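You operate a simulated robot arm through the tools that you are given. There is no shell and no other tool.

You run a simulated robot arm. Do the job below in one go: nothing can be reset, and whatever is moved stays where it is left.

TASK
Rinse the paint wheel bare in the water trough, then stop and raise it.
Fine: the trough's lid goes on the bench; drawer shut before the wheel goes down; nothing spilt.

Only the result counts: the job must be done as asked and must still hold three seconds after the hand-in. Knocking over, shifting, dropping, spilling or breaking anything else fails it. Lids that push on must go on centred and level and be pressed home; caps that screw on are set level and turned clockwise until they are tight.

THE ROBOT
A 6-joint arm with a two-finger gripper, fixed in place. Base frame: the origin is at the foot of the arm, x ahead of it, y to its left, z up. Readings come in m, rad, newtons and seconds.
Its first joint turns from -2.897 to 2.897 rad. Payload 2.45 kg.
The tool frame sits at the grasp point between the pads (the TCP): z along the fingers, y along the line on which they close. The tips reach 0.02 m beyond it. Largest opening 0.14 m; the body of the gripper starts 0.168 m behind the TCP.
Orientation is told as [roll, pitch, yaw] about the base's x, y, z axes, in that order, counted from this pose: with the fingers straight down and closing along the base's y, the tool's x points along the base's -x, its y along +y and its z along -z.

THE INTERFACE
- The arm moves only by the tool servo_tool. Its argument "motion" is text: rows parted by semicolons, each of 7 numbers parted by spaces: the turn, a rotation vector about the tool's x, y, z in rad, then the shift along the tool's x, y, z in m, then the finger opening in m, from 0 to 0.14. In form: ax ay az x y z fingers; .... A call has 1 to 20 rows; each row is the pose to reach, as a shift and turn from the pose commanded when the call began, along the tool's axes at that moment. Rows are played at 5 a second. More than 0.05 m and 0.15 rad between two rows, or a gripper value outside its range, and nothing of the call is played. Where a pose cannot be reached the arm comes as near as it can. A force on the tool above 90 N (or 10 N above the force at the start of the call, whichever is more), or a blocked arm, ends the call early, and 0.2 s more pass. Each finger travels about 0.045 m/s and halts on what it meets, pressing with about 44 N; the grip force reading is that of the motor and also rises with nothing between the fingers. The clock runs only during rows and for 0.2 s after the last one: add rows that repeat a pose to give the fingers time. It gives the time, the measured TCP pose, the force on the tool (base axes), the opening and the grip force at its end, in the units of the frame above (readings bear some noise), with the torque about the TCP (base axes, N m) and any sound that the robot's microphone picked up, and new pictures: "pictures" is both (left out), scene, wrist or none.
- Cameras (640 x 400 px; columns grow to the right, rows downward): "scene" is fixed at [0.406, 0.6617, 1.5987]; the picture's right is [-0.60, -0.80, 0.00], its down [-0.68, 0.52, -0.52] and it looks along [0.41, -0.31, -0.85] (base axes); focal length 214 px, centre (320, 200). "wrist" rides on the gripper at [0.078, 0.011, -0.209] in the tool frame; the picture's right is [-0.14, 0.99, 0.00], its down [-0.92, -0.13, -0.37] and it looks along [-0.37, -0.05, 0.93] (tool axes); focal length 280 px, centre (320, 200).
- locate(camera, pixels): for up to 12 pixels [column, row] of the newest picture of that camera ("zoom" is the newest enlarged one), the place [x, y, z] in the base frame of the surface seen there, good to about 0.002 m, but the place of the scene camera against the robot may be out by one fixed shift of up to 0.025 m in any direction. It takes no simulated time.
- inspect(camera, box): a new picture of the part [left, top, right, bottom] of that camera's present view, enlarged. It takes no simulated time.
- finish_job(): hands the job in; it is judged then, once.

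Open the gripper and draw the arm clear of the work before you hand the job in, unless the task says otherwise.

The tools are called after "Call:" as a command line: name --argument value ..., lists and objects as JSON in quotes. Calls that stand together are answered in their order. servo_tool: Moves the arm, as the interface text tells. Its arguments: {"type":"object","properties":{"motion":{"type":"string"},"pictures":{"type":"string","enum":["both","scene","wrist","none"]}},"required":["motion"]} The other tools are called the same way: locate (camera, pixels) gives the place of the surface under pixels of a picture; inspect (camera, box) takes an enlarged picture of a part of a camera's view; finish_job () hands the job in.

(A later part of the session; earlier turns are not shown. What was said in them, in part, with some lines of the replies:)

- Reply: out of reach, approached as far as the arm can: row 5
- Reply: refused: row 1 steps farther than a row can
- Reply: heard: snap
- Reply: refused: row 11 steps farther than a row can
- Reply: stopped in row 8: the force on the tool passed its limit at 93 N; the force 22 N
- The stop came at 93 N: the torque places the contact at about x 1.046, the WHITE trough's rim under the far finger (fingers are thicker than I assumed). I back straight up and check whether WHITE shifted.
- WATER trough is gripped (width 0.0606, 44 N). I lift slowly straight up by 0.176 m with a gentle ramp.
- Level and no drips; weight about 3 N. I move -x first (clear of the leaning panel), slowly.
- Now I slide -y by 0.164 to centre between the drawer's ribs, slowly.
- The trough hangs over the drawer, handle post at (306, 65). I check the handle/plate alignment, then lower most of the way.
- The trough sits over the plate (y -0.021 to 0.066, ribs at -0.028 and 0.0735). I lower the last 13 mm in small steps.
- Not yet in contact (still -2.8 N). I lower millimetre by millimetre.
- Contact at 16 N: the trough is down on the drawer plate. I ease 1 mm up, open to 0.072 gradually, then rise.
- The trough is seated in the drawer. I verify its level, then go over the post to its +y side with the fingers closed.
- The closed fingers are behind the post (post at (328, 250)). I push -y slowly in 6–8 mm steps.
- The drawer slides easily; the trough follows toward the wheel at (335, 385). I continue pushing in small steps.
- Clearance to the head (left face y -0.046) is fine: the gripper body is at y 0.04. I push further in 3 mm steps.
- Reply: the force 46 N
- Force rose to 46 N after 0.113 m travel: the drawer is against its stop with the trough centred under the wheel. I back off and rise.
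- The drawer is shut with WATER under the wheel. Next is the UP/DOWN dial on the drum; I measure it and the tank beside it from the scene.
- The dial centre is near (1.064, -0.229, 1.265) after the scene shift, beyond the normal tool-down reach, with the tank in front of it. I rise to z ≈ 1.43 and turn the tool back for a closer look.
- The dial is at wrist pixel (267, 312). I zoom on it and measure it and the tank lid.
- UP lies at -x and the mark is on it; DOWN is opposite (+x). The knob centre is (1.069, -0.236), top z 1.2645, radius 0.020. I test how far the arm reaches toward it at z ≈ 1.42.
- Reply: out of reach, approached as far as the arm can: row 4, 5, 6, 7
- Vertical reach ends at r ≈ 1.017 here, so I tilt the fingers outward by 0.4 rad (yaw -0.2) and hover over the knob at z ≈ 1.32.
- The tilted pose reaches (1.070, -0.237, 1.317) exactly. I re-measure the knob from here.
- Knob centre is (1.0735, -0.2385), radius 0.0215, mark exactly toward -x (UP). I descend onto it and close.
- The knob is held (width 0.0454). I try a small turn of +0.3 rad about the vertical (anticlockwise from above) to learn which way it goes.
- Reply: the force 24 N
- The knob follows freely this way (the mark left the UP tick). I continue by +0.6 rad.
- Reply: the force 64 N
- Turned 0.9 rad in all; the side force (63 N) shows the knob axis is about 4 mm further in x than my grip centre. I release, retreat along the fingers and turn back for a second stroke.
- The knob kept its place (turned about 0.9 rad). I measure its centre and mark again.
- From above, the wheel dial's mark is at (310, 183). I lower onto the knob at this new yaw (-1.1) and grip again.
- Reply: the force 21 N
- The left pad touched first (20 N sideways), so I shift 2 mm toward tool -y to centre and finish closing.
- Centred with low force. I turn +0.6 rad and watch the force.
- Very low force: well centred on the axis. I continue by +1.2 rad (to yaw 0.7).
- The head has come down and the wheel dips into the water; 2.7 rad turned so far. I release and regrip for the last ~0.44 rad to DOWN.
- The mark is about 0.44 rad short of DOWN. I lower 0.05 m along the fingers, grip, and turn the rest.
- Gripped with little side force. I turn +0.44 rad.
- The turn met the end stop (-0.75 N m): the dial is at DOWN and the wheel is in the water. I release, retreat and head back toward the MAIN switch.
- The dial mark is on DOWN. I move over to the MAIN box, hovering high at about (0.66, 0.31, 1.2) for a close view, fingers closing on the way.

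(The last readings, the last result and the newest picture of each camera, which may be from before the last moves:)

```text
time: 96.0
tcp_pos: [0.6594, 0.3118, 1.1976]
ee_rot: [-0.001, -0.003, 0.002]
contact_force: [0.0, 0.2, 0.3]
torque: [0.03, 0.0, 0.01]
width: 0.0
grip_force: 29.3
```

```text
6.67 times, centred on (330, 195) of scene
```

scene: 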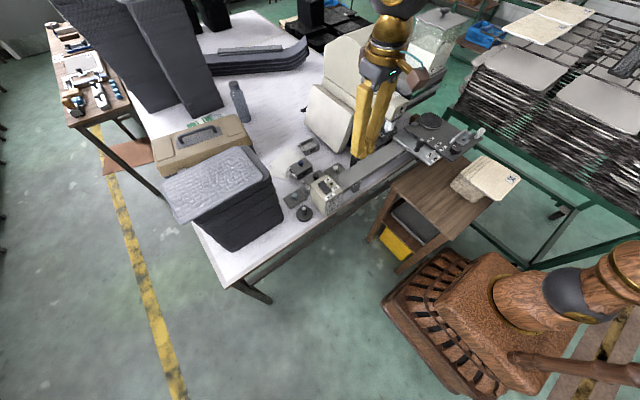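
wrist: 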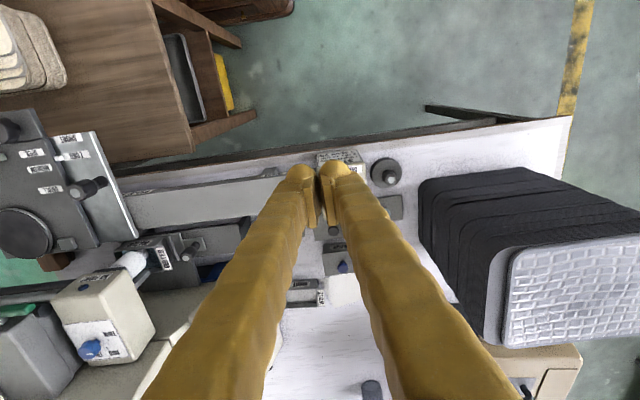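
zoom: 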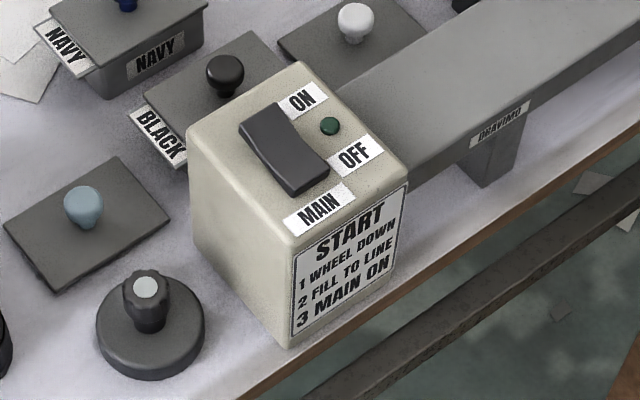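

The rocker is seen at zoom (285, 150), ON end far (+x), OFF end near. I locate its ends with the scene camera.

Call:
locate --camera "zoom" --pixels '[[258, 115], [268, 130], [285, 150], [300, 170], [310, 182], [330, 125], [243, 122], [276, 104], [293, 193], [327, 168], [305, 100], [300, 64]]'

Call:
inspect --camera "scene" --box '[315, 172, 345, 200]'

```text
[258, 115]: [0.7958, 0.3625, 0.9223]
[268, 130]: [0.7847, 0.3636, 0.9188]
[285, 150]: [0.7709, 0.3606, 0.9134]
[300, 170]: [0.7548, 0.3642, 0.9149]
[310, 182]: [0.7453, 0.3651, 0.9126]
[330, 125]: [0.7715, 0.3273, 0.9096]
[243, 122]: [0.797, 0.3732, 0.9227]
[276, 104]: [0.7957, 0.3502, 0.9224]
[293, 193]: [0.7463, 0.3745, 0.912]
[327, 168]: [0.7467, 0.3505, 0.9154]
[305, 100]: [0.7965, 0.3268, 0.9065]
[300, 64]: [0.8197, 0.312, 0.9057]
```

```text
14.29 times, centred on (330, 186) of scene
```

zoom: 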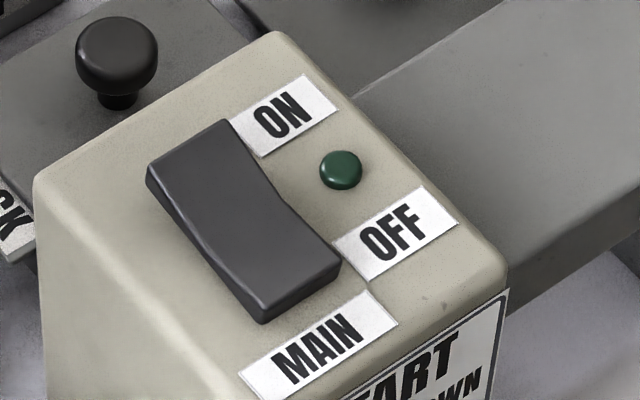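

The ON end is the raised one (OFF currently pressed). I shift 0.07 m right and lower to see the rocker past the fingers with the wrist camera.

Call:
servo_tool --motion "0 0 0 0 -0.03 0.03 0; 0 0 0 0 -0.06 0.06 0; 0 0 0 0 -0.08 0.09 0" --pictures "wrist"

Call:
inspect --camera "wrist" --box '[330, 130, 450, 230]'

```text
time: 96.8
tcp_pos: [0.6594, 0.2296, 1.1074]
ee_rot: [-0.001, -0.003, -0.002]
contact_force: [-0.4, 0.5, 0.6]
torque: [0.02, -0.01, 0.03]
width: 0.0
grip_force: 29.4
```

wrist: 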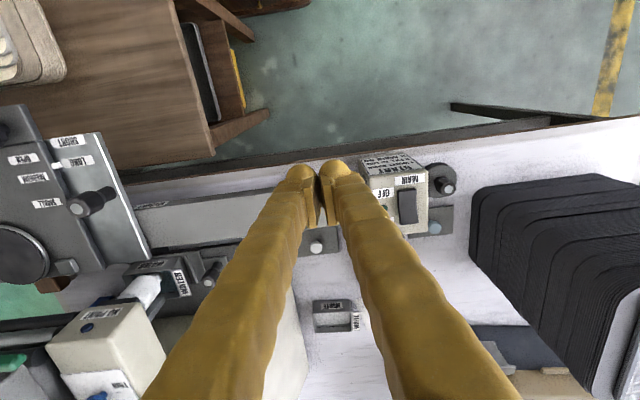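

```text
4.00 times, centred on (390, 180) of wrist
```

zoom: 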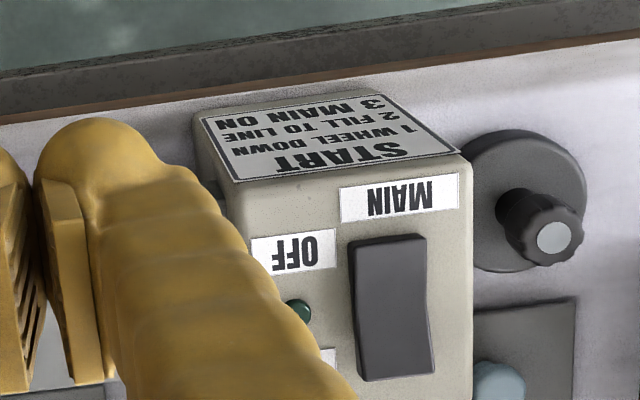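

Call:
locate --camera "zoom" --pixels '[[350, 242], [425, 236], [362, 378], [434, 372], [390, 260], [395, 310], [398, 360], [298, 312], [445, 340], [460, 160], [400, 340]]'

```text
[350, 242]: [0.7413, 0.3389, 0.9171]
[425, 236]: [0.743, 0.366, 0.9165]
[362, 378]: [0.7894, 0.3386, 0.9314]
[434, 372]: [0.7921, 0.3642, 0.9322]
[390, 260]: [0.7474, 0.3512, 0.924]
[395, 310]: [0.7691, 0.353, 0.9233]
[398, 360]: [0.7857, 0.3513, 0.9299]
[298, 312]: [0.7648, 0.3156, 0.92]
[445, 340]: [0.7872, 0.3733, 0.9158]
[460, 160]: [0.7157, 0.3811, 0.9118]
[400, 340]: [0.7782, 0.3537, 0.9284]
```

Rocker: x 0.740–0.791, y 0.339–0.366, ON end top z 0.932 at x 0.785. I move over the ON end and come down to just above it.

Call:
servo_tool --motion "0 0 0 -0.027 0.03 0 0; 0 0 0 -0.057 0.06 0.01 0; 0 0 0 -0.087 0.09 0.03 0; 0 0 0 -0.117 0.115 0.06 0; 0 0 0 -0.1336 0.1224 0.1 0; 0 0 0 -0.1336 0.1224 0.135 0; 0 0 0 -0.1336 0.1224 0.145 0" --pictures "both"

Call:
inspect --camera "scene" --box '[300, 160, 360, 210]'

```text
time: 98.5
tcp_pos: [0.7946, 0.3532, 0.9623]
ee_rot: [0.0, -0.001, 0.0]
contact_force: [0.8, 0.3, 0.1]
torque: [-0.02, -0.02, 0.02]
width: 0.0
grip_force: 29.3
```

scene: 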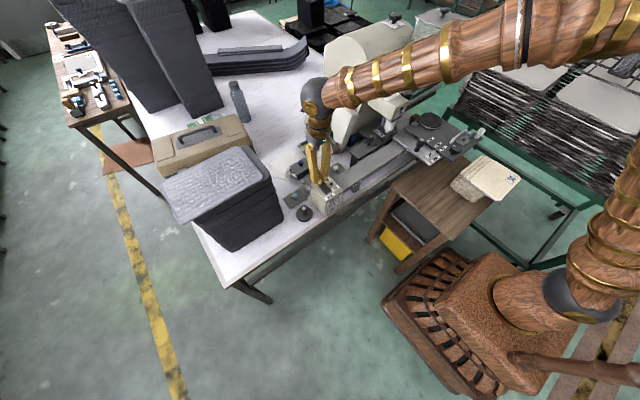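
wrist: 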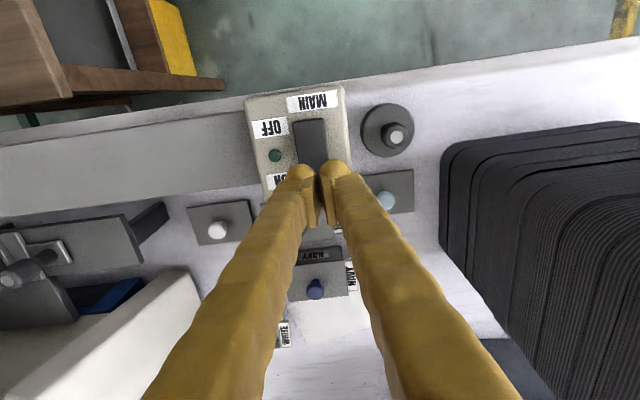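

```text
8.00 times, centred on (330, 185) of scene
```

zoom: 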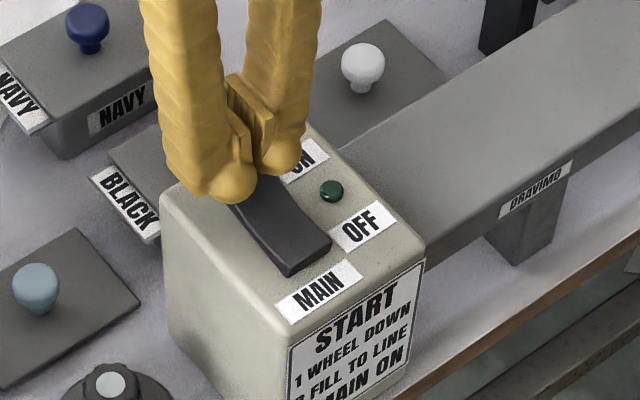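

The closed fingertips are over the ON end. I press down in 4 mm steps, watching for the click and lamp.

Call:
servo_tool --motion "0 0 0 0 0 0.006 0; 0 0 0 0 0 0.01 0; 0 0 0 0 0 0.014 0; 0 0 0 0 0 0.017 0" --pictures "both"

Call:
inspect --camera "scene" --box '[300, 160, 360, 210]'

```text
time: 99.5
tcp_pos: [0.7951, 0.3537, 0.9457]
ee_rot: [-0.003, 0.0, 0.001]
contact_force: [-0.5, -0.8, 3.5]
torque: [-0.01, 0.11, 0.04]
width: 0.0059
grip_force: 29.9
```

scene: 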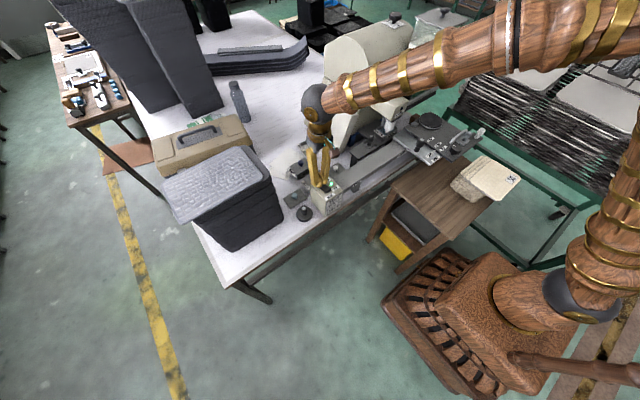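
wrist: 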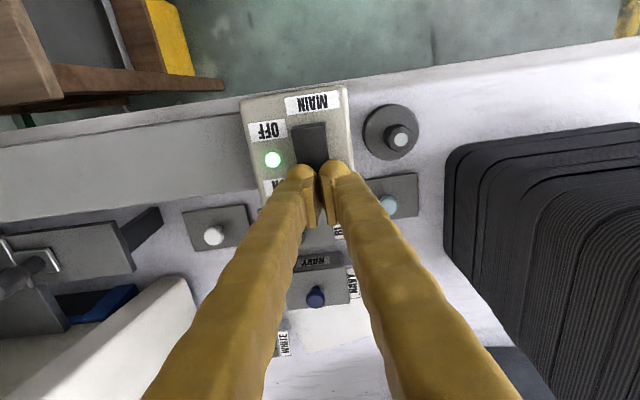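

```text
8.00 times, centred on (330, 185) of scene
```

zoom: 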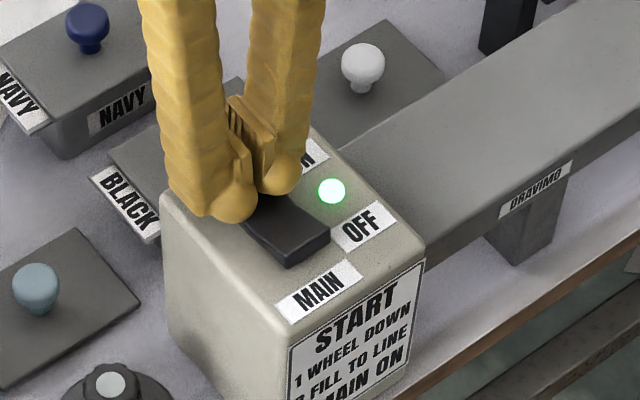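

The lamp is green: MAIN is on. I rise 0.04 m and watch the wheel.

Call:
servo_tool --motion "0 0 0 0 0 -0.02 0; 0 0 0 0.02 0 -0.04 0; 0 0 0 0.05 0 -0.045 0; 0 0 0 0.05 0 -0.045 0; 0 0 0 0.05 0 -0.045 0" --pictures "scene"

Call:
inspect --camera "scene" --box '[350, 90, 430, 160]'

Call:
inspect --camera "scene" --box '[300, 160, 360, 210]'

```text
time: 100.7
tcp_pos: [0.7415, 0.3531, 0.9898]
ee_rot: [-0.003, -0.001, 0.001]
contact_force: [-0.7, 0.4, 0.7]
torque: [0.01, 0.0, -0.01]
width: 0.0
grip_force: 29.1
```

scene: 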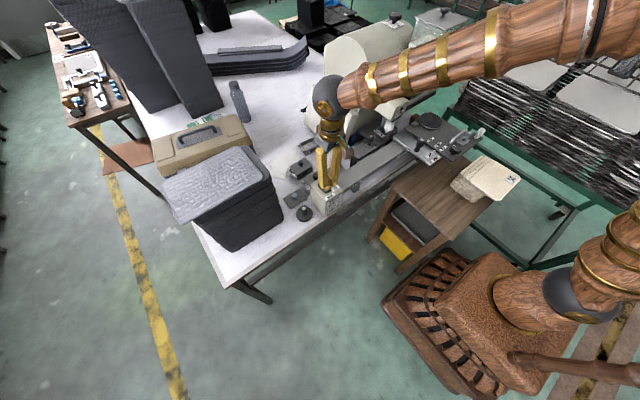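

```text
5.71 times, centred on (390, 125) of scene
```

zoom: 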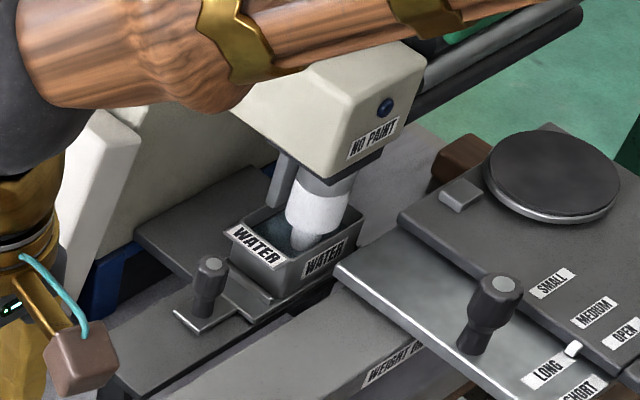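

```text
8.00 times, centred on (330, 185) of scene
```

zoom: 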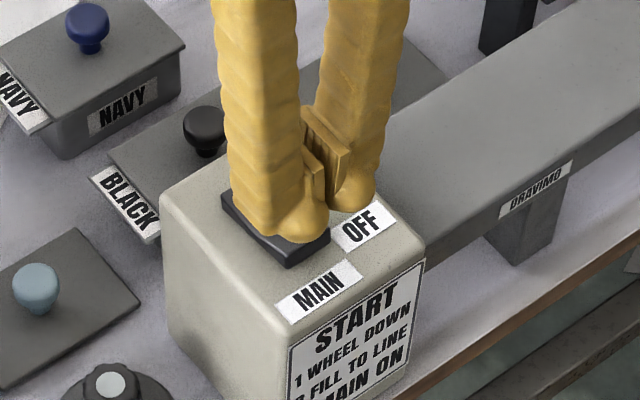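

The wheel's silver band at the top (318, 187 in zoom) is growing. I hold still while it rinses and look again.

Call:
servo_tool --motion "0 0 0 0 0 0 0; 0 0 0 0 0 0 0; 0 0 0 0 0 0 0; 0 0 0 0 0 0 0; 0 0 0 0 0 0 0; 0 0 0 0 0 0 0; 0 0 0 0 0 0 0; 0 0 0 0 0 0 0; 0 0 0 0 0 0 0; 0 0 0 0 0 0 0" --pictures "scene"

Call:
inspect --camera "scene" --box '[365, 105, 415, 150]'

```text
time: 102.8
tcp_pos: [0.7418, 0.3523, 0.99]
ee_rot: [-0.003, 0.0, 0.001]
contact_force: [-0.5, -0.5, -0.2]
torque: [0.0, -0.03, -0.02]
width: 0.0001
grip_force: 29.7
```

scene: 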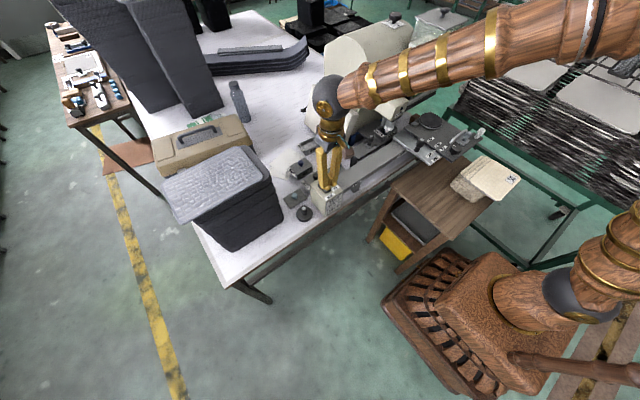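

```text
8.89 times, centred on (390, 128) of scene
```

zoom: 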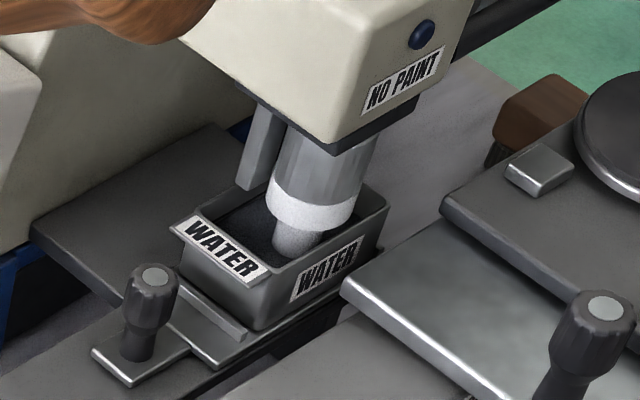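

Most of the wide part is now silver; a white band remains. I keep it running.

Call:
servo_tool --motion "0 0 0 0 0 0 0; 0 0 0 0 0 0 0; 0 0 0 0 0 0 0; 0 0 0 0 0 0 0; 0 0 0 0 0 0 0; 0 0 0 0 0 0 0; 0 0 0 0 0 0 0; 0 0 0 0 0 0 0; 0 0 0 0 0 0 0; 0 0 0 0 0 0 0" --pictures "scene"

Call:
inspect --camera "scene" --box '[365, 105, 415, 150]'

```text
time: 105.0
tcp_pos: [0.7431, 0.3534, 0.9897]
ee_rot: [-0.001, 0.0, 0.0]
contact_force: [0.3, 0.3, 0.3]
torque: [-0.03, -0.03, 0.05]
width: 0.0
grip_force: 28.9
```

scene: 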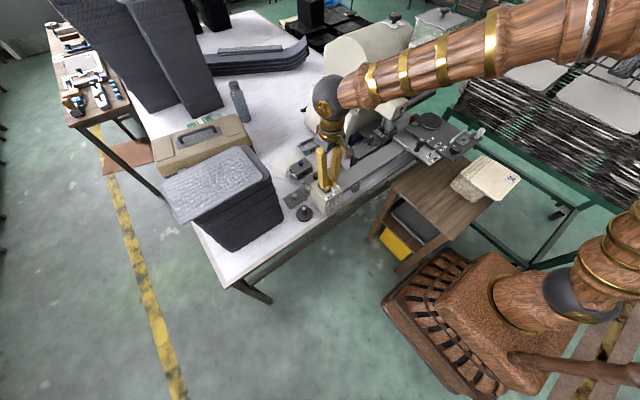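

```text
8.89 times, centred on (390, 128) of scene
```

zoom: 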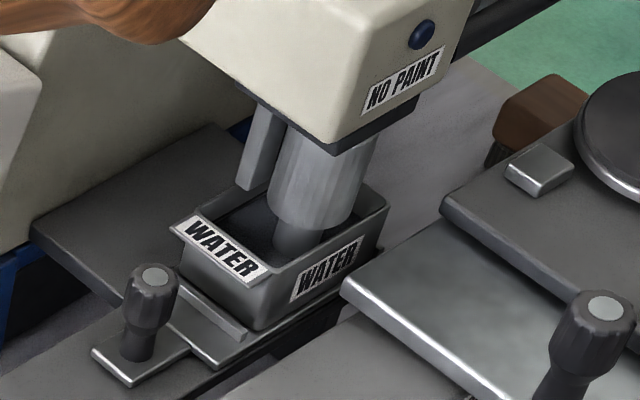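

The wheel looks bare all over. I press the OFF end now (TCP already above it).

Call:
servo_tool --motion "0 0 0 0 0 0 0; 0 0 0 0 0 0 0; 0 0 0 0 0 0.015 0; 0 0 0 0 0 0.028 0; 0 0 0 0 0 0.034 0; 0 0 0 0 0 0.038 0; 0 0 0 0 0 0.042 0; 0 0 0 0 0 0.045 0" --pictures "both"

Call:
inspect --camera "scene" --box '[300, 160, 360, 210]'

```text
time: 106.8
tcp_pos: [0.7447, 0.3525, 0.9462]
ee_rot: [-0.002, -0.002, 0.0]
contact_force: [-10.4, -2.8, 26.3]
torque: [-0.09, -0.14, -0.03]
width: 0.0061
grip_force: 29.7
```

scene: 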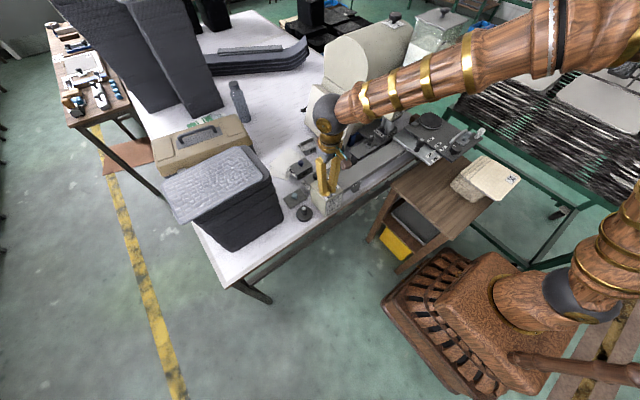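
wrist: 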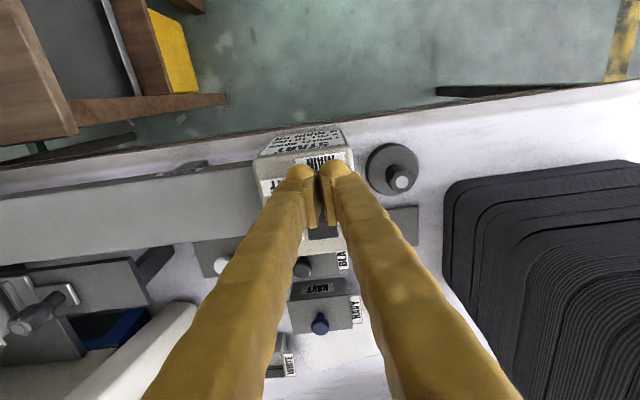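

```text
8.00 times, centred on (330, 185) of scene
```

zoom: 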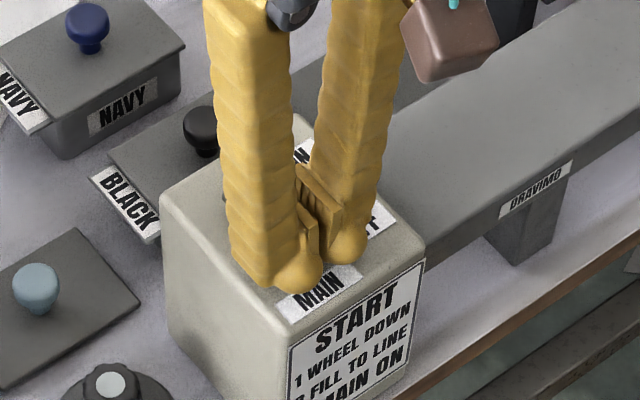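

26 N on the OFF end; the lamp is hidden. I rise and look at the lamp and rocker.

Call:
servo_tool --motion "0 0 0 0 0 -0.02 0; 0 0 0 0.02 0 -0.05 0; 0 0 0 0.05 -0.02 -0.08 0; 0 0 0 0.09 -0.03 -0.1 0; 0 0 0 0.11 -0.04 -0.13 0" --pictures "both"

Call:
inspect --camera "scene" --box '[300, 160, 360, 210]'

Call:
inspect --camera "scene" --box '[365, 105, 415, 150]'

```text
time: 108.0
tcp_pos: [0.6336, 0.3134, 1.0744]
ee_rot: [-0.001, 0.0, 0.002]
contact_force: [0.0, 0.4, -0.1]
torque: [0.01, 0.0, 0.02]
width: 0.0
grip_force: 29.9
```

scene: 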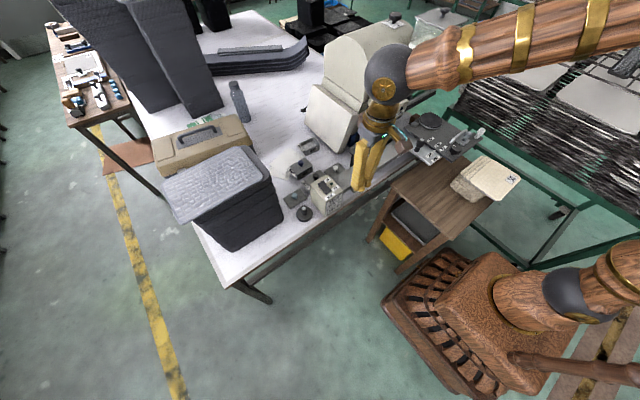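
wrist: 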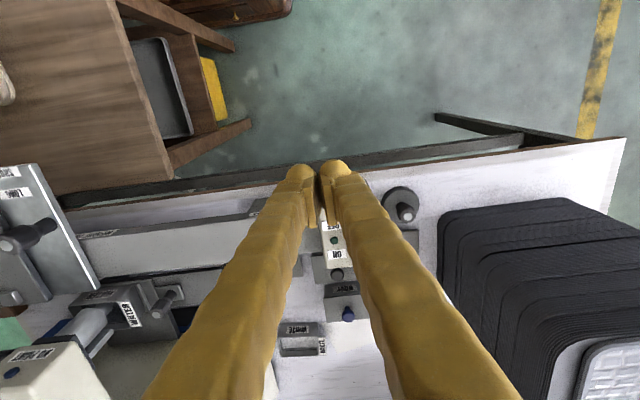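

```text
8.00 times, centred on (330, 185) of scene
```

zoom: 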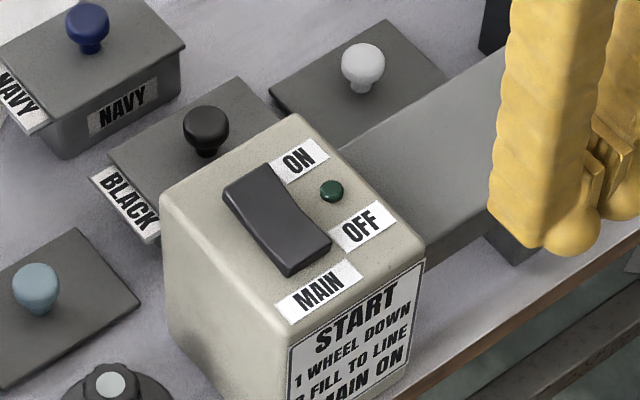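

```text
8.89 times, centred on (390, 128) of scene
```

zoom: 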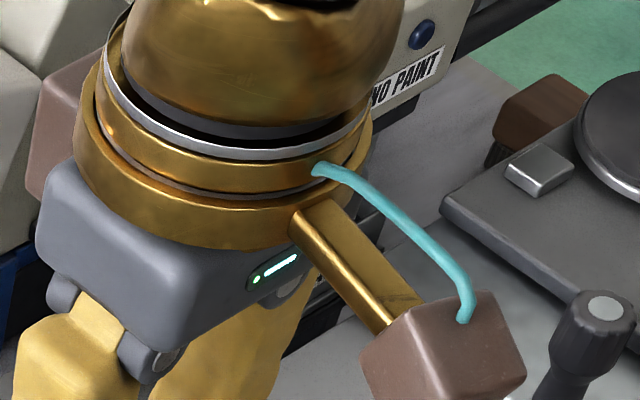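

MAIN is off, lamp dark. The wheel is visible in the wrist view near (90, 325); I check it's bare.

Call:
inspect --camera "wrist" --box '[20, 260, 200, 390]'

```text
3.08 times, centred on (110, 325) of wrist
```

zoom: 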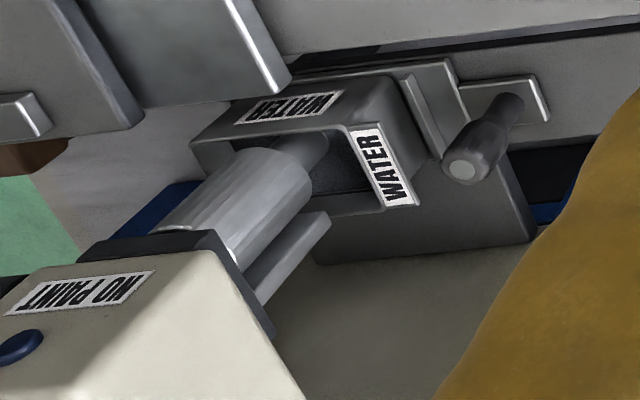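

The wheel is bare silver. Now I go back to the dial to raise it: first up and across to about (0.80, -0.15, 1.43).

Call:
servo_tool --motion "0 0 0 0 0 -0.045 0; 0 0 0 0 -0.01 -0.09 0.02; 0 0 0 0 -0.03 -0.13 0.04; 0 0 0 -0.01 -0.05 -0.17 0.06; 0 0 0 -0.02 -0.075 -0.21 0.08; 0 0 0 -0.03 -0.105 -0.245 0.08; 0 0 0 -0.045 -0.135 -0.28 0.08; 0 0 0 -0.06 -0.17 -0.31 0.08; 0 0 0 -0.075 -0.21 -0.335 0.08; 0 0 0 -0.09 -0.25 -0.355 0.08; 0 0 0 -0.105 -0.295 -0.3556 0.08; 0 0 0 -0.12 -0.34 -0.3556 0.08; 0 0 0 -0.135 -0.385 -0.3556 0.08; 0 0 0 -0.15 -0.43 -0.3556 0.08; 0 0 0 -0.1664 -0.4634 -0.3556 0.08" --pictures "both"

Call:
inspect --camera "scene" --box '[365, 105, 415, 150]'

```text
time: 111.2
tcp_pos: [0.8003, -0.1499, 1.4328]
ee_rot: [0.0, -0.002, -0.001]
contact_force: [-1.4, 0.4, 0.4]
torque: [0.01, -0.04, 0.03]
width: 0.08
grip_force: 0.2
```

scene: 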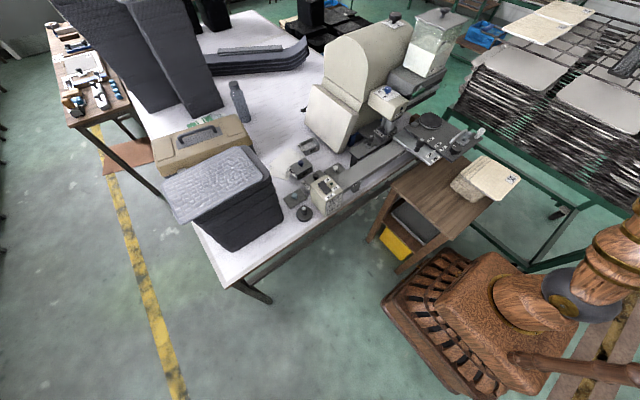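
wrist: 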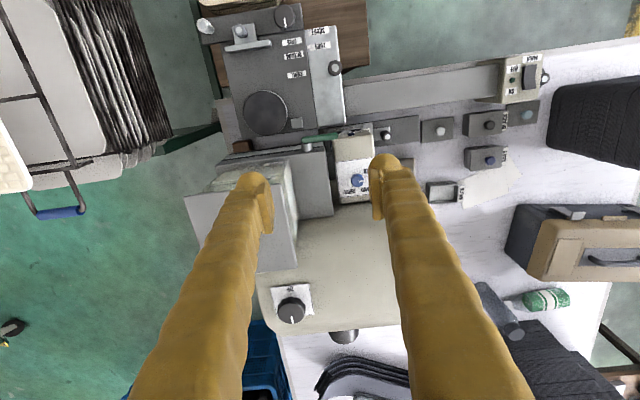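

```text
8.89 times, centred on (390, 128) of scene
```

zoom: 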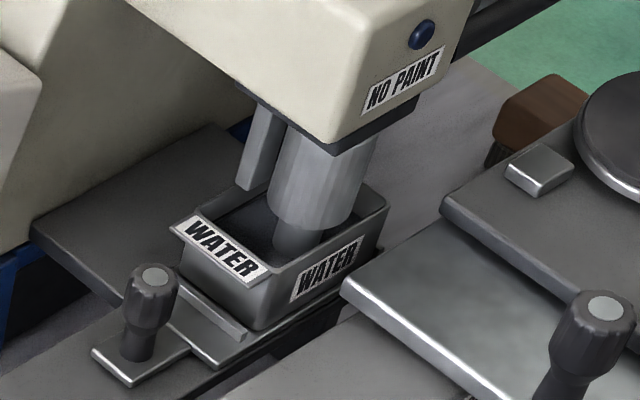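

Now I move in with the tilt (0.4 rad) and yaw 0.7, hovering over the knob.

Call:
servo_tool --motion "-0.0175 -0.0479 -0.0863 -0.0324 -0.0128 0.005 0.08; -0.035 -0.0959 -0.1726 -0.0648 -0.0257 0.01 0.08; -0.0525 -0.1438 -0.2589 -0.0972 -0.0385 0.015 0.08; -0.07 -0.1918 -0.3452 -0.1297 -0.0514 0.02 0.08; -0.0875 -0.2397 -0.4315 -0.1621 -0.0642 0.03 0.08; -0.105 -0.2876 -0.5178 -0.1945 -0.077 0.05 0.08; -0.1225 -0.3356 -0.6041 -0.2269 -0.0899 0.075 0.08; -0.14 -0.3835 -0.6904 -0.2593 -0.1027 0.1 0.08; -0.14 -0.3835 -0.6904 -0.2593 -0.1027 0.1208 0.08; -0.14 -0.3835 -0.6904 -0.2593 -0.1027 0.1208 0.08" --pictures "wrist"

Call:
inspect --camera "wrist" --box '[230, 80, 430, 240]'

```text
time: 113.5
tcp_pos: [1.06, -0.2536, 1.3129]
ee_rot: [-0.003, -0.399, 0.702]
contact_force: [-0.4, 1.2, 0.0]
torque: [0.04, 0.0, 0.05]
width: 0.0799
grip_force: 0.0
```

wrist: 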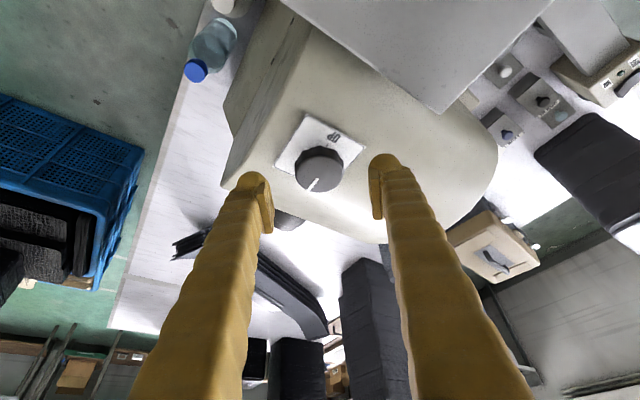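

```text
2.50 times, centred on (330, 160) of wrist
```

zoom: 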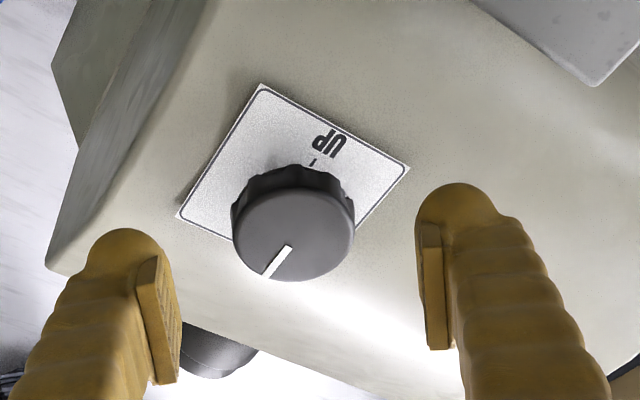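

Hovering right over the knob. I descend 0.05 m along the fingers and grip.

Call:
servo_tool --motion "0 0 0 0 0.0005 0.017 0.08; 0 0 0 0 0.001 0.034 0.08; 0 0 0 0 0.001 0.05 0.08; 0 0 0 0 0.001 0.05 0.065; 0 0 0 0 0.001 0.05 0.05; 0 0 0 0 0.001 0.05 0.035; 0 0 0 0 0.001 0.05 0.035; 0 0 0 0 0.001 0.05 0.035; 0 0 0 0 0.001 0.05 0.035" --pictures "none"

```text
time: 115.5
tcp_pos: [1.0727, -0.241, 1.2664]
ee_rot: [-0.005, -0.402, 0.699]
contact_force: [25.6, -21.6, 3.4]
torque: [-0.35, -0.37, -0.04]
width: 0.0454
grip_force: 44.6
```

A 33 N sideways force along tool -y: I shift 1.8 mm that way to centre.

Call:
servo_tool --motion "0 0 0 0 -0.001 0 0.035; 0 0 0 0 -0.0018 0 0.035; 0 0 0 0 -0.0018 0 0.035" --pictures "none"

```text
time: 116.2
tcp_pos: [1.0735, -0.2413, 1.2664]
ee_rot: [-0.002, -0.398, 0.7]
contact_force: [1.8, -11.6, 4.4]
torque: [-0.2, -0.05, 0.0]
width: 0.0457
grip_force: 44.9
```

Low force now. I turn back by -0.9 rad (clockwise from above) and check.

Call:
servo_tool --motion "0.0467 0 0.1105 0 0 0 0.035; 0.0935 0 0.2211 0 0 0 0.035; 0.1402 0 0.3316 0 0 0 0.035; 0.1869 0 0.4421 0 0 0 0.035; 0.2336 0 0.5527 0 0 0 0.035; 0.2804 0 0.6632 0 0 0 0.035; 0.3505 0 0.829 0 0 0 0.035" --pictures "wrist"

```text
refused: row 7 steps farther than a row can; nothing moved
```

The last step was too large; I resend with even steps of 0.12 rad.

Call:
servo_tool --motion "0.0467 0 0.1105 0 0 0 0.035; 0.0935 0 0.2211 0 0 0 0.035; 0.1402 0 0.3316 0 0 0 0.035; 0.1869 0 0.4421 0 0 0 0.035; 0.2336 0 0.5527 0 0 0 0.035; 0.2804 0 0.6632 0 0 0 0.035; 0.3271 0 0.7737 0 0 0 0.035" --pictures "wrist"

```text
time: 117.8
tcp_pos: [1.0745, -0.2398, 1.2653]
ee_rot: [-0.002, -0.403, -0.141]
contact_force: [-31.6, 13.9, -4.2]
torque: [-0.12, 0.35, 0.06]
width: 0.0455
grip_force: 45.1
```

wrist: 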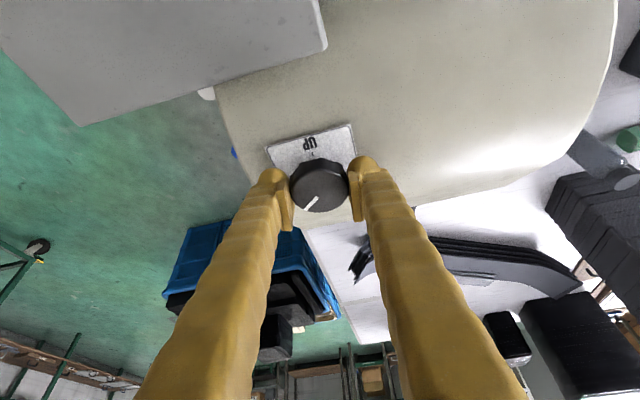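

Side force is 34 N; I ease it with a 2 mm shift toward (-x, +y) and continue by -0.84 rad.

Call:
servo_tool --motion "0 0 0 0.0017 0.0005 -0.0007 0.035; 0.0467 0 0.1105 0.0017 0.0005 -0.0007 0.035; 0.0935 0 0.2211 0.0017 0.0005 -0.0007 0.035; 0.1402 0 0.3316 0.0017 0.0005 -0.0007 0.035; 0.1869 0 0.4421 0.0017 0.0005 -0.0007 0.035; 0.2336 0 0.5527 0.0017 0.0005 -0.0007 0.035; 0.2804 0 0.6632 0.0017 0.0005 -0.0007 0.035; 0.3271 0 0.7737 0.0017 0.0005 -0.0007 0.035" --pictures "both"

Call:
inspect --camera "scene" --box '[365, 105, 415, 150]'

```text
time: 119.7
tcp_pos: [1.0731, -0.2387, 1.2663]
ee_rot: [0.001, -0.403, -0.981]
contact_force: [39.3, 30.1, 16.1]
torque: [0.56, -0.43, 0.14]
width: 0.0457
grip_force: 45.3
```

scene: 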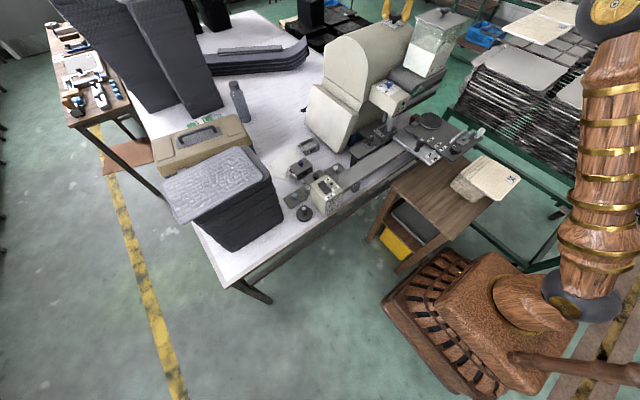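
wrist: 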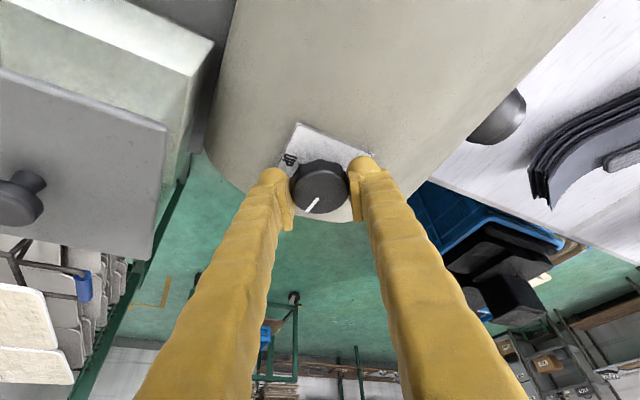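

```text
8.89 times, centred on (390, 128) of scene
```

zoom: 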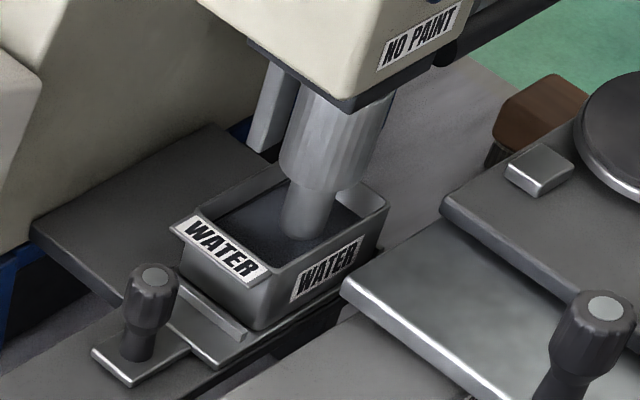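

The wheel is rising and bare. I release, retreat 0.06 m and prepare the last stroke.

Call:
servo_tool --motion "0 0 0 0 0 0 0.055; 0 0 0 0 0 0 0.07; 0 0 0 0 0 0 0.08; 0 0 0 0 0 -0.02 0.08; 0 0 0 0 0 -0.04 0.08; 0 0 0 0 0 -0.06 0.08; 0 0 0 0 0 -0.06 0.08" --pictures "wrist"

Call:
inspect --camera "wrist" --box '[230, 80, 430, 240]'

```text
time: 121.2
tcp_pos: [1.0601, -0.2214, 1.321]
ee_rot: [-0.001, -0.4, -0.981]
contact_force: [-0.2, -0.2, -0.1]
torque: [-0.01, 0.01, -0.04]
width: 0.0801
grip_force: 0.0
```

wrist: 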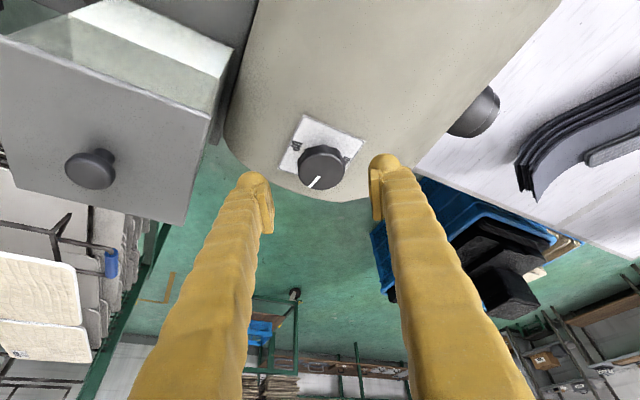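

```text
2.50 times, centred on (330, 160) of wrist
```

zoom: 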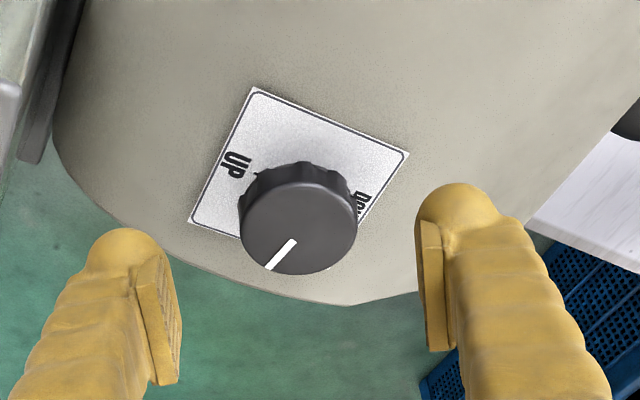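

The mark is 1.46 rad short of UP. I turn the tool forward by +1.53 rad at the hover for the regrip.

Call:
servo_tool --motion "-0.0542 0 -0.1281 -0.0016 -0.0016 0.0016 0.08; -0.1083 0 -0.2562 -0.0032 -0.0032 0.0031 0.08; -0.1625 0 -0.3844 -0.0048 -0.0048 0.0047 0.08; -0.2167 0 -0.5125 -0.0064 -0.0064 0.0063 0.08; -0.2708 0 -0.6406 -0.008 -0.008 0.0078 0.08; -0.325 0 -0.7687 -0.0097 -0.0097 0.0094 0.08; -0.3791 0 -0.8968 -0.0113 -0.0113 0.0109 0.08; -0.4333 0 -1.0249 -0.0129 -0.0129 0.0125 0.08; -0.4875 0 -1.1531 -0.0145 -0.0145 0.0141 0.08; -0.5416 0 -1.2812 -0.0161 -0.0161 0.0156 0.08; -0.5958 0 -1.4093 -0.0177 -0.0177 0.0172 0.08; -0.5958 0 -1.4093 -0.0177 -0.0177 0.0172 0.08" --pictures "none"

Call:
servo_tool --motion "0 0 0 0 0 0.017 0.08; 0 0 0 0 0 0.034 0.08; 0 0 0 0 0 0.05 0.08; 0 0 0 0 0 0.05 0.065; 0 0 0 0 0 0.05 0.05; 0 0 0 0 0 0.05 0.035; 0 0 0 0 0 0.05 0.035; 0 0 0 0 0 0.05 0.035; 0 0 0 0 0 0.05 0.035" --pictures "wrist"

```text
time: 123.8
tcp_pos: [1.0583, -0.249, 1.3125]
ee_rot: [-0.002, -0.401, 0.552]
contact_force: [-0.4, 0.6, -0.3]
torque: [0.0, 0.01, -0.02]
width: 0.0799
grip_force: 0.0
```

```text
time: 125.8
tcp_pos: [1.0745, -0.2397, 1.2666]
ee_rot: [-0.003, -0.4, 0.551]
contact_force: [13.8, -11.5, -0.2]
torque: [-0.18, -0.21, -0.01]
width: 0.0459
grip_force: 44.7
```

wrist: 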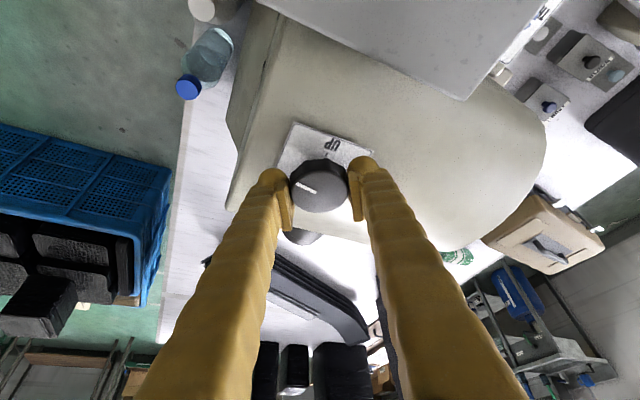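

Gripped with 18 N sideways; I shift 1 mm and turn -0.72 rad.

Call:
servo_tool --motion "0 0 0 0 -0.001 0 0.035; 0.0467 0 0.1105 0 -0.001 0 0.035; 0.0935 0 0.2211 0 -0.001 0 0.035; 0.1402 0 0.3316 0 -0.001 0 0.035; 0.1869 0 0.4421 0 -0.001 0 0.035; 0.2336 0 0.5527 0 -0.001 0 0.035; 0.2804 0 0.6632 0 -0.001 0 0.035" --pictures "none"

```text
time: 127.5
tcp_pos: [1.0753, -0.2401, 1.2657]
ee_rot: [-0.003, -0.4, -0.171]
contact_force: [-0.8, 10.5, -9.6]
torque: [-0.15, 0.19, -0.01]
width: 0.0459
grip_force: 45.1
```

Low force. I turn the remaining -0.74 rad to UP.

Call:
servo_tool --motion "0.048 0 0.1136 0 0 0 0.035; 0.096 0 0.2271 0 0 0 0.035; 0.144 0 0.3407 0 0 0 0.035; 0.1921 0 0.4543 0 0 0 0.035; 0.2401 0 0.5678 0 0 0 0.035; 0.2882 0 0.6816 0 0 0 0.035; 0.2882 0 0.6816 0 0 0 0.035" --pictures "both"

Call:
inspect --camera "wrist" --box '[230, 100, 430, 260]'

Call:
inspect --camera "scene" --box '[365, 90, 425, 150]'

```text
time: 129.1
tcp_pos: [1.0756, -0.2401, 1.2663]
ee_rot: [0.0, -0.404, -0.91]
contact_force: [4.2, 9.5, -1.4]
torque: [-0.15, -0.14, 0.84]
width: 0.0456
grip_force: 44.7
```

scene: 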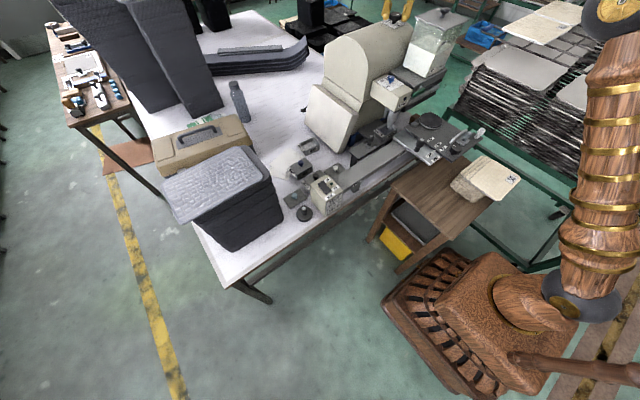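
wrist: 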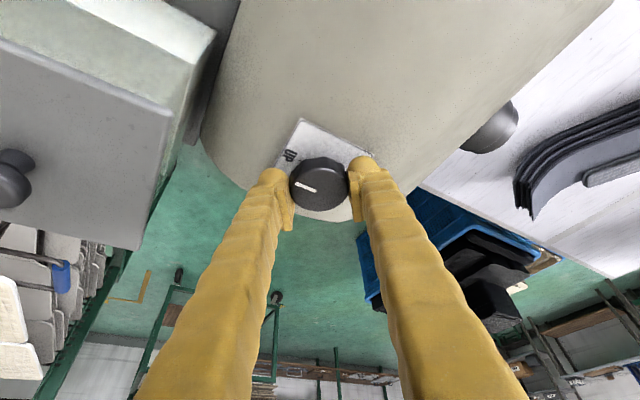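

```text
2.50 times, centred on (330, 180) of wrist
```

zoom: 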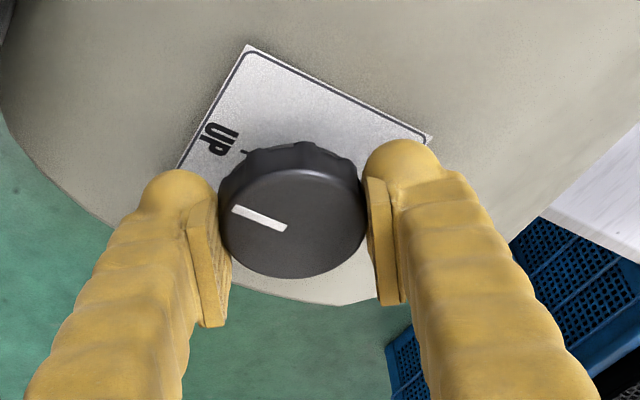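

```text
6.67 times, centred on (395, 120) of scene
```

zoom: 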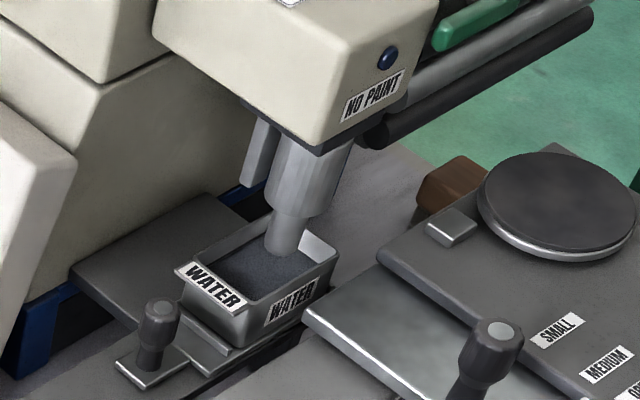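

The dial hit its stop at UP (0.84 N m); wheel up and bare. I release, retreat and straighten up.

Call:
servo_tool --motion "0 0 0 0 0 0 0.055; 0 0 0 0 0 0 0.07; 0 0 0 0 0 0 0.08; 0 0 0 0 0 -0.03 0.08; 0 0 0 0 0 -0.07 0.08; 0 0 0 0 0 -0.11 0.08; 0 0 0 0 0 -0.15 0.08; -0.0227 0.0465 -0.1122 0.0248 -0.017 -0.1659 0.08; -0.0455 0.093 -0.2244 0.0496 -0.034 -0.1818 0.08; -0.0682 0.1395 -0.3366 0.0744 -0.051 -0.1977 0.08; -0.091 0.186 -0.4488 0.0993 -0.068 -0.2136 0.08; -0.1137 0.2325 -0.5609 0.1241 -0.085 -0.2295 0.08; -0.1364 0.279 -0.6731 0.1489 -0.102 -0.2454 0.08; -0.1592 0.3255 -0.7853 0.1737 -0.119 -0.2613 0.08; -0.1819 0.372 -0.8975 0.1985 -0.136 -0.2772 0.08; -0.1819 0.372 -0.8975 0.1985 -0.136 -0.2772 0.14" --pictures "both"

Call:
inspect --camera "scene" --box '[370, 0, 420, 35]'

```text
time: 132.4
tcp_pos: [0.7884, -0.0929, 1.4447]
ee_rot: [-0.003, -0.001, -0.001]
contact_force: [-0.1, 0.3, 0.1]
torque: [0.01, 0.0, 0.03]
width: 0.1144
grip_force: 0.1
```

scene: 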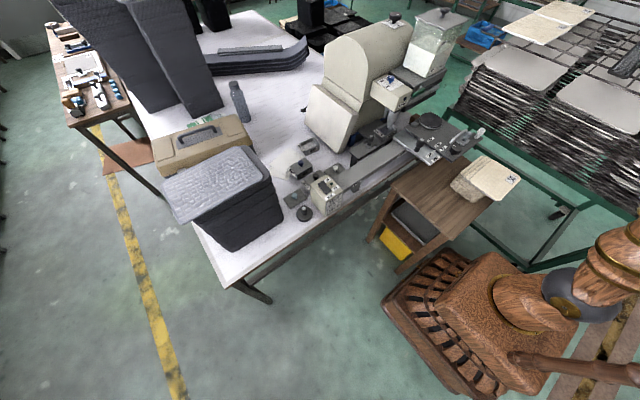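
wrist: 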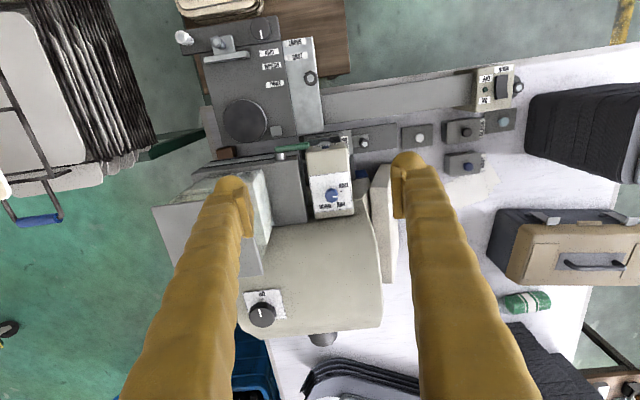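

```text
11.43 times, centred on (395, 18) of scene
```

zoom: 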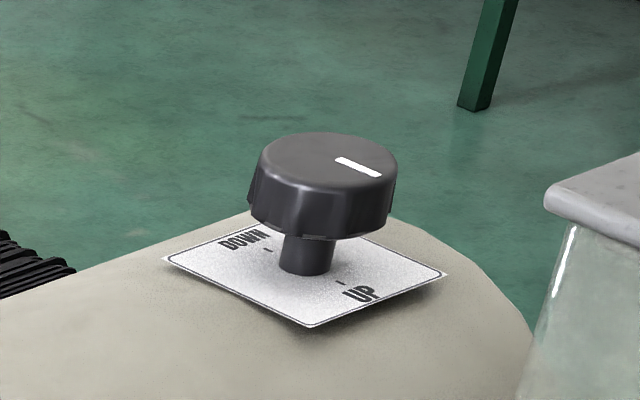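

The dial is at UP. I back toward the robot and tilt for a front view of the wheel to confirm it is bare and nothing dripped.

Call:
servo_tool --motion "0 0 0 0.045 0 0 0.14; 0 0 0 0.09 0 0 0.14; 0 0 0 0.135 0 0.01 0.14; 0 -0.1 0 0.175 0.005 0.03 0.14; 0 -0.2 0 0.21 0.01 0.06 0.14; 0 -0.3 0 0.24 0.01 0.095 0.14; 0 -0.4 0 0.26 0.01 0.135 0.14; 0 -0.5 0 0.275 0.01 0.175 0.14; 0 -0.6 0 0.28 0.01 0.21 0.14; 0 -0.7 0 0.28 0.01 0.24 0.14" --pictures "both"

Call:
inspect --camera "wrist" --box '[240, 120, 360, 220]'

Call:
inspect --camera "scene" --box '[365, 90, 425, 150]'

Call:
inspect --camera "scene" --box '[285, 125, 365, 225]'

```text
time: 134.7
tcp_pos: [0.5097, -0.0836, 1.204]
ee_rot: [-0.003, -0.7, 0.003]
contact_force: [-0.3, 0.0, -0.1]
torque: [0.0, 0.01, -0.03]
width: 0.14
grip_force: 0.0
```

scene: 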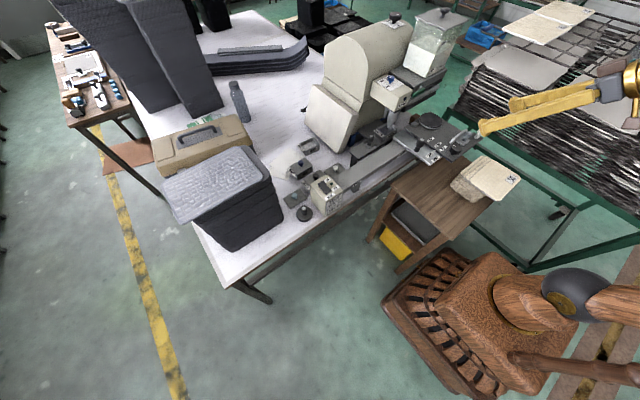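
wrist: 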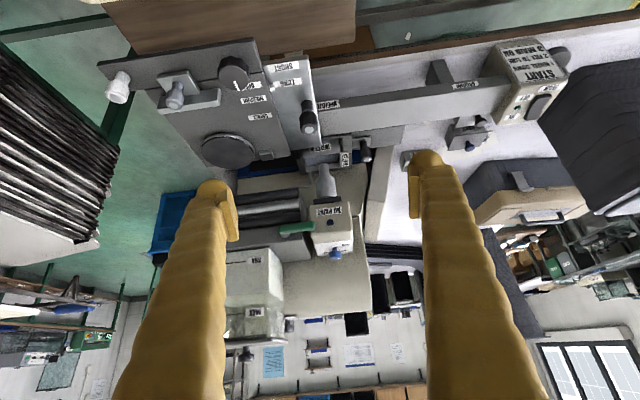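

```text
4.00 times, centred on (300, 170) of wrist
```

zoom: 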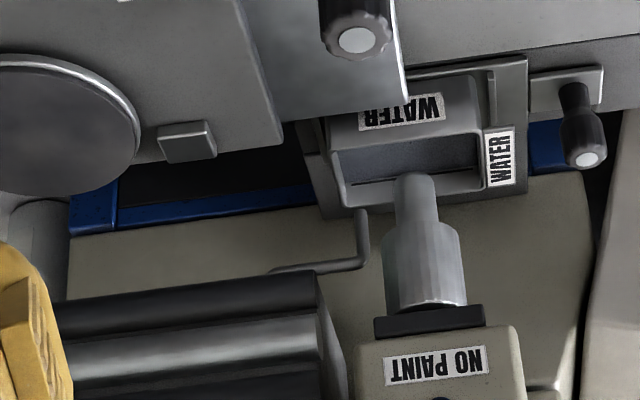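

```text
6.67 times, centred on (395, 120) of scene
```

zoom: 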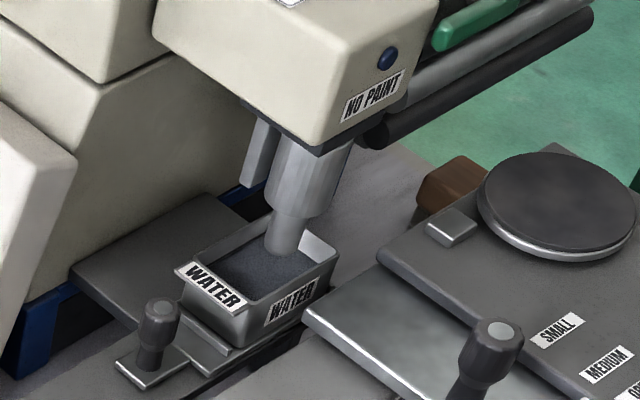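

```text
4.00 times, centred on (325, 175) of scene
```

zoom: 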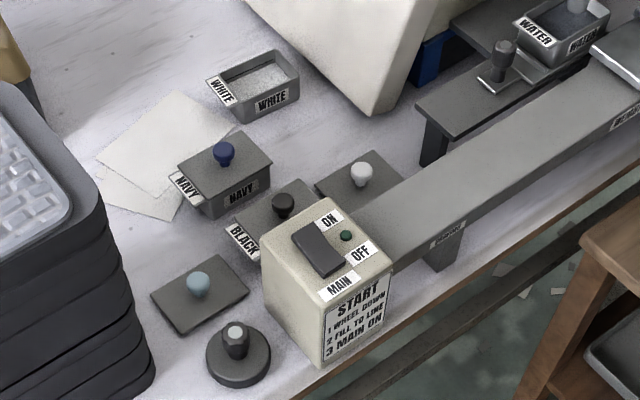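

The wheel hangs raised and bare silver, MAIN is off with its lamp dark, the drawer is shut and the lid lies on the bench. I see no spill, the gripper is open and the arm is clear, so I hand the job in.

Call:
finish_job

```text
The job is handed in.
```

I rinsed the paint wheel bare in the WATER trough, switched the machine off and raised the wheel. The job is handed in. One neighbouring trough got nudged by about 3 mm, explained below.

- **Lid:** the WATER trough's lid lies flat on the bench, near the black weight.
- **Drawer:** I set the trough in the drawer and pushed it shut against its stop before lowering the wheel.
- **Rinse:** with MAIN on, the wheel went from white to plain metal in about 5 seconds. I then switched MAIN off and its lamp went dark.
- **Wheel:** the dial is back at its UP stop, and both cameras show the wheel raised with no paint on it.
- **Spills:** none visible on the bench or around the trough.

**Nudged trough:** on my first try at gripping the WATER trough, a finger pressed on the rim of the empty WHITE trough with about 93 N. It stayed upright but moved about 3 mm. I left it there rather than risk disturbing it again.
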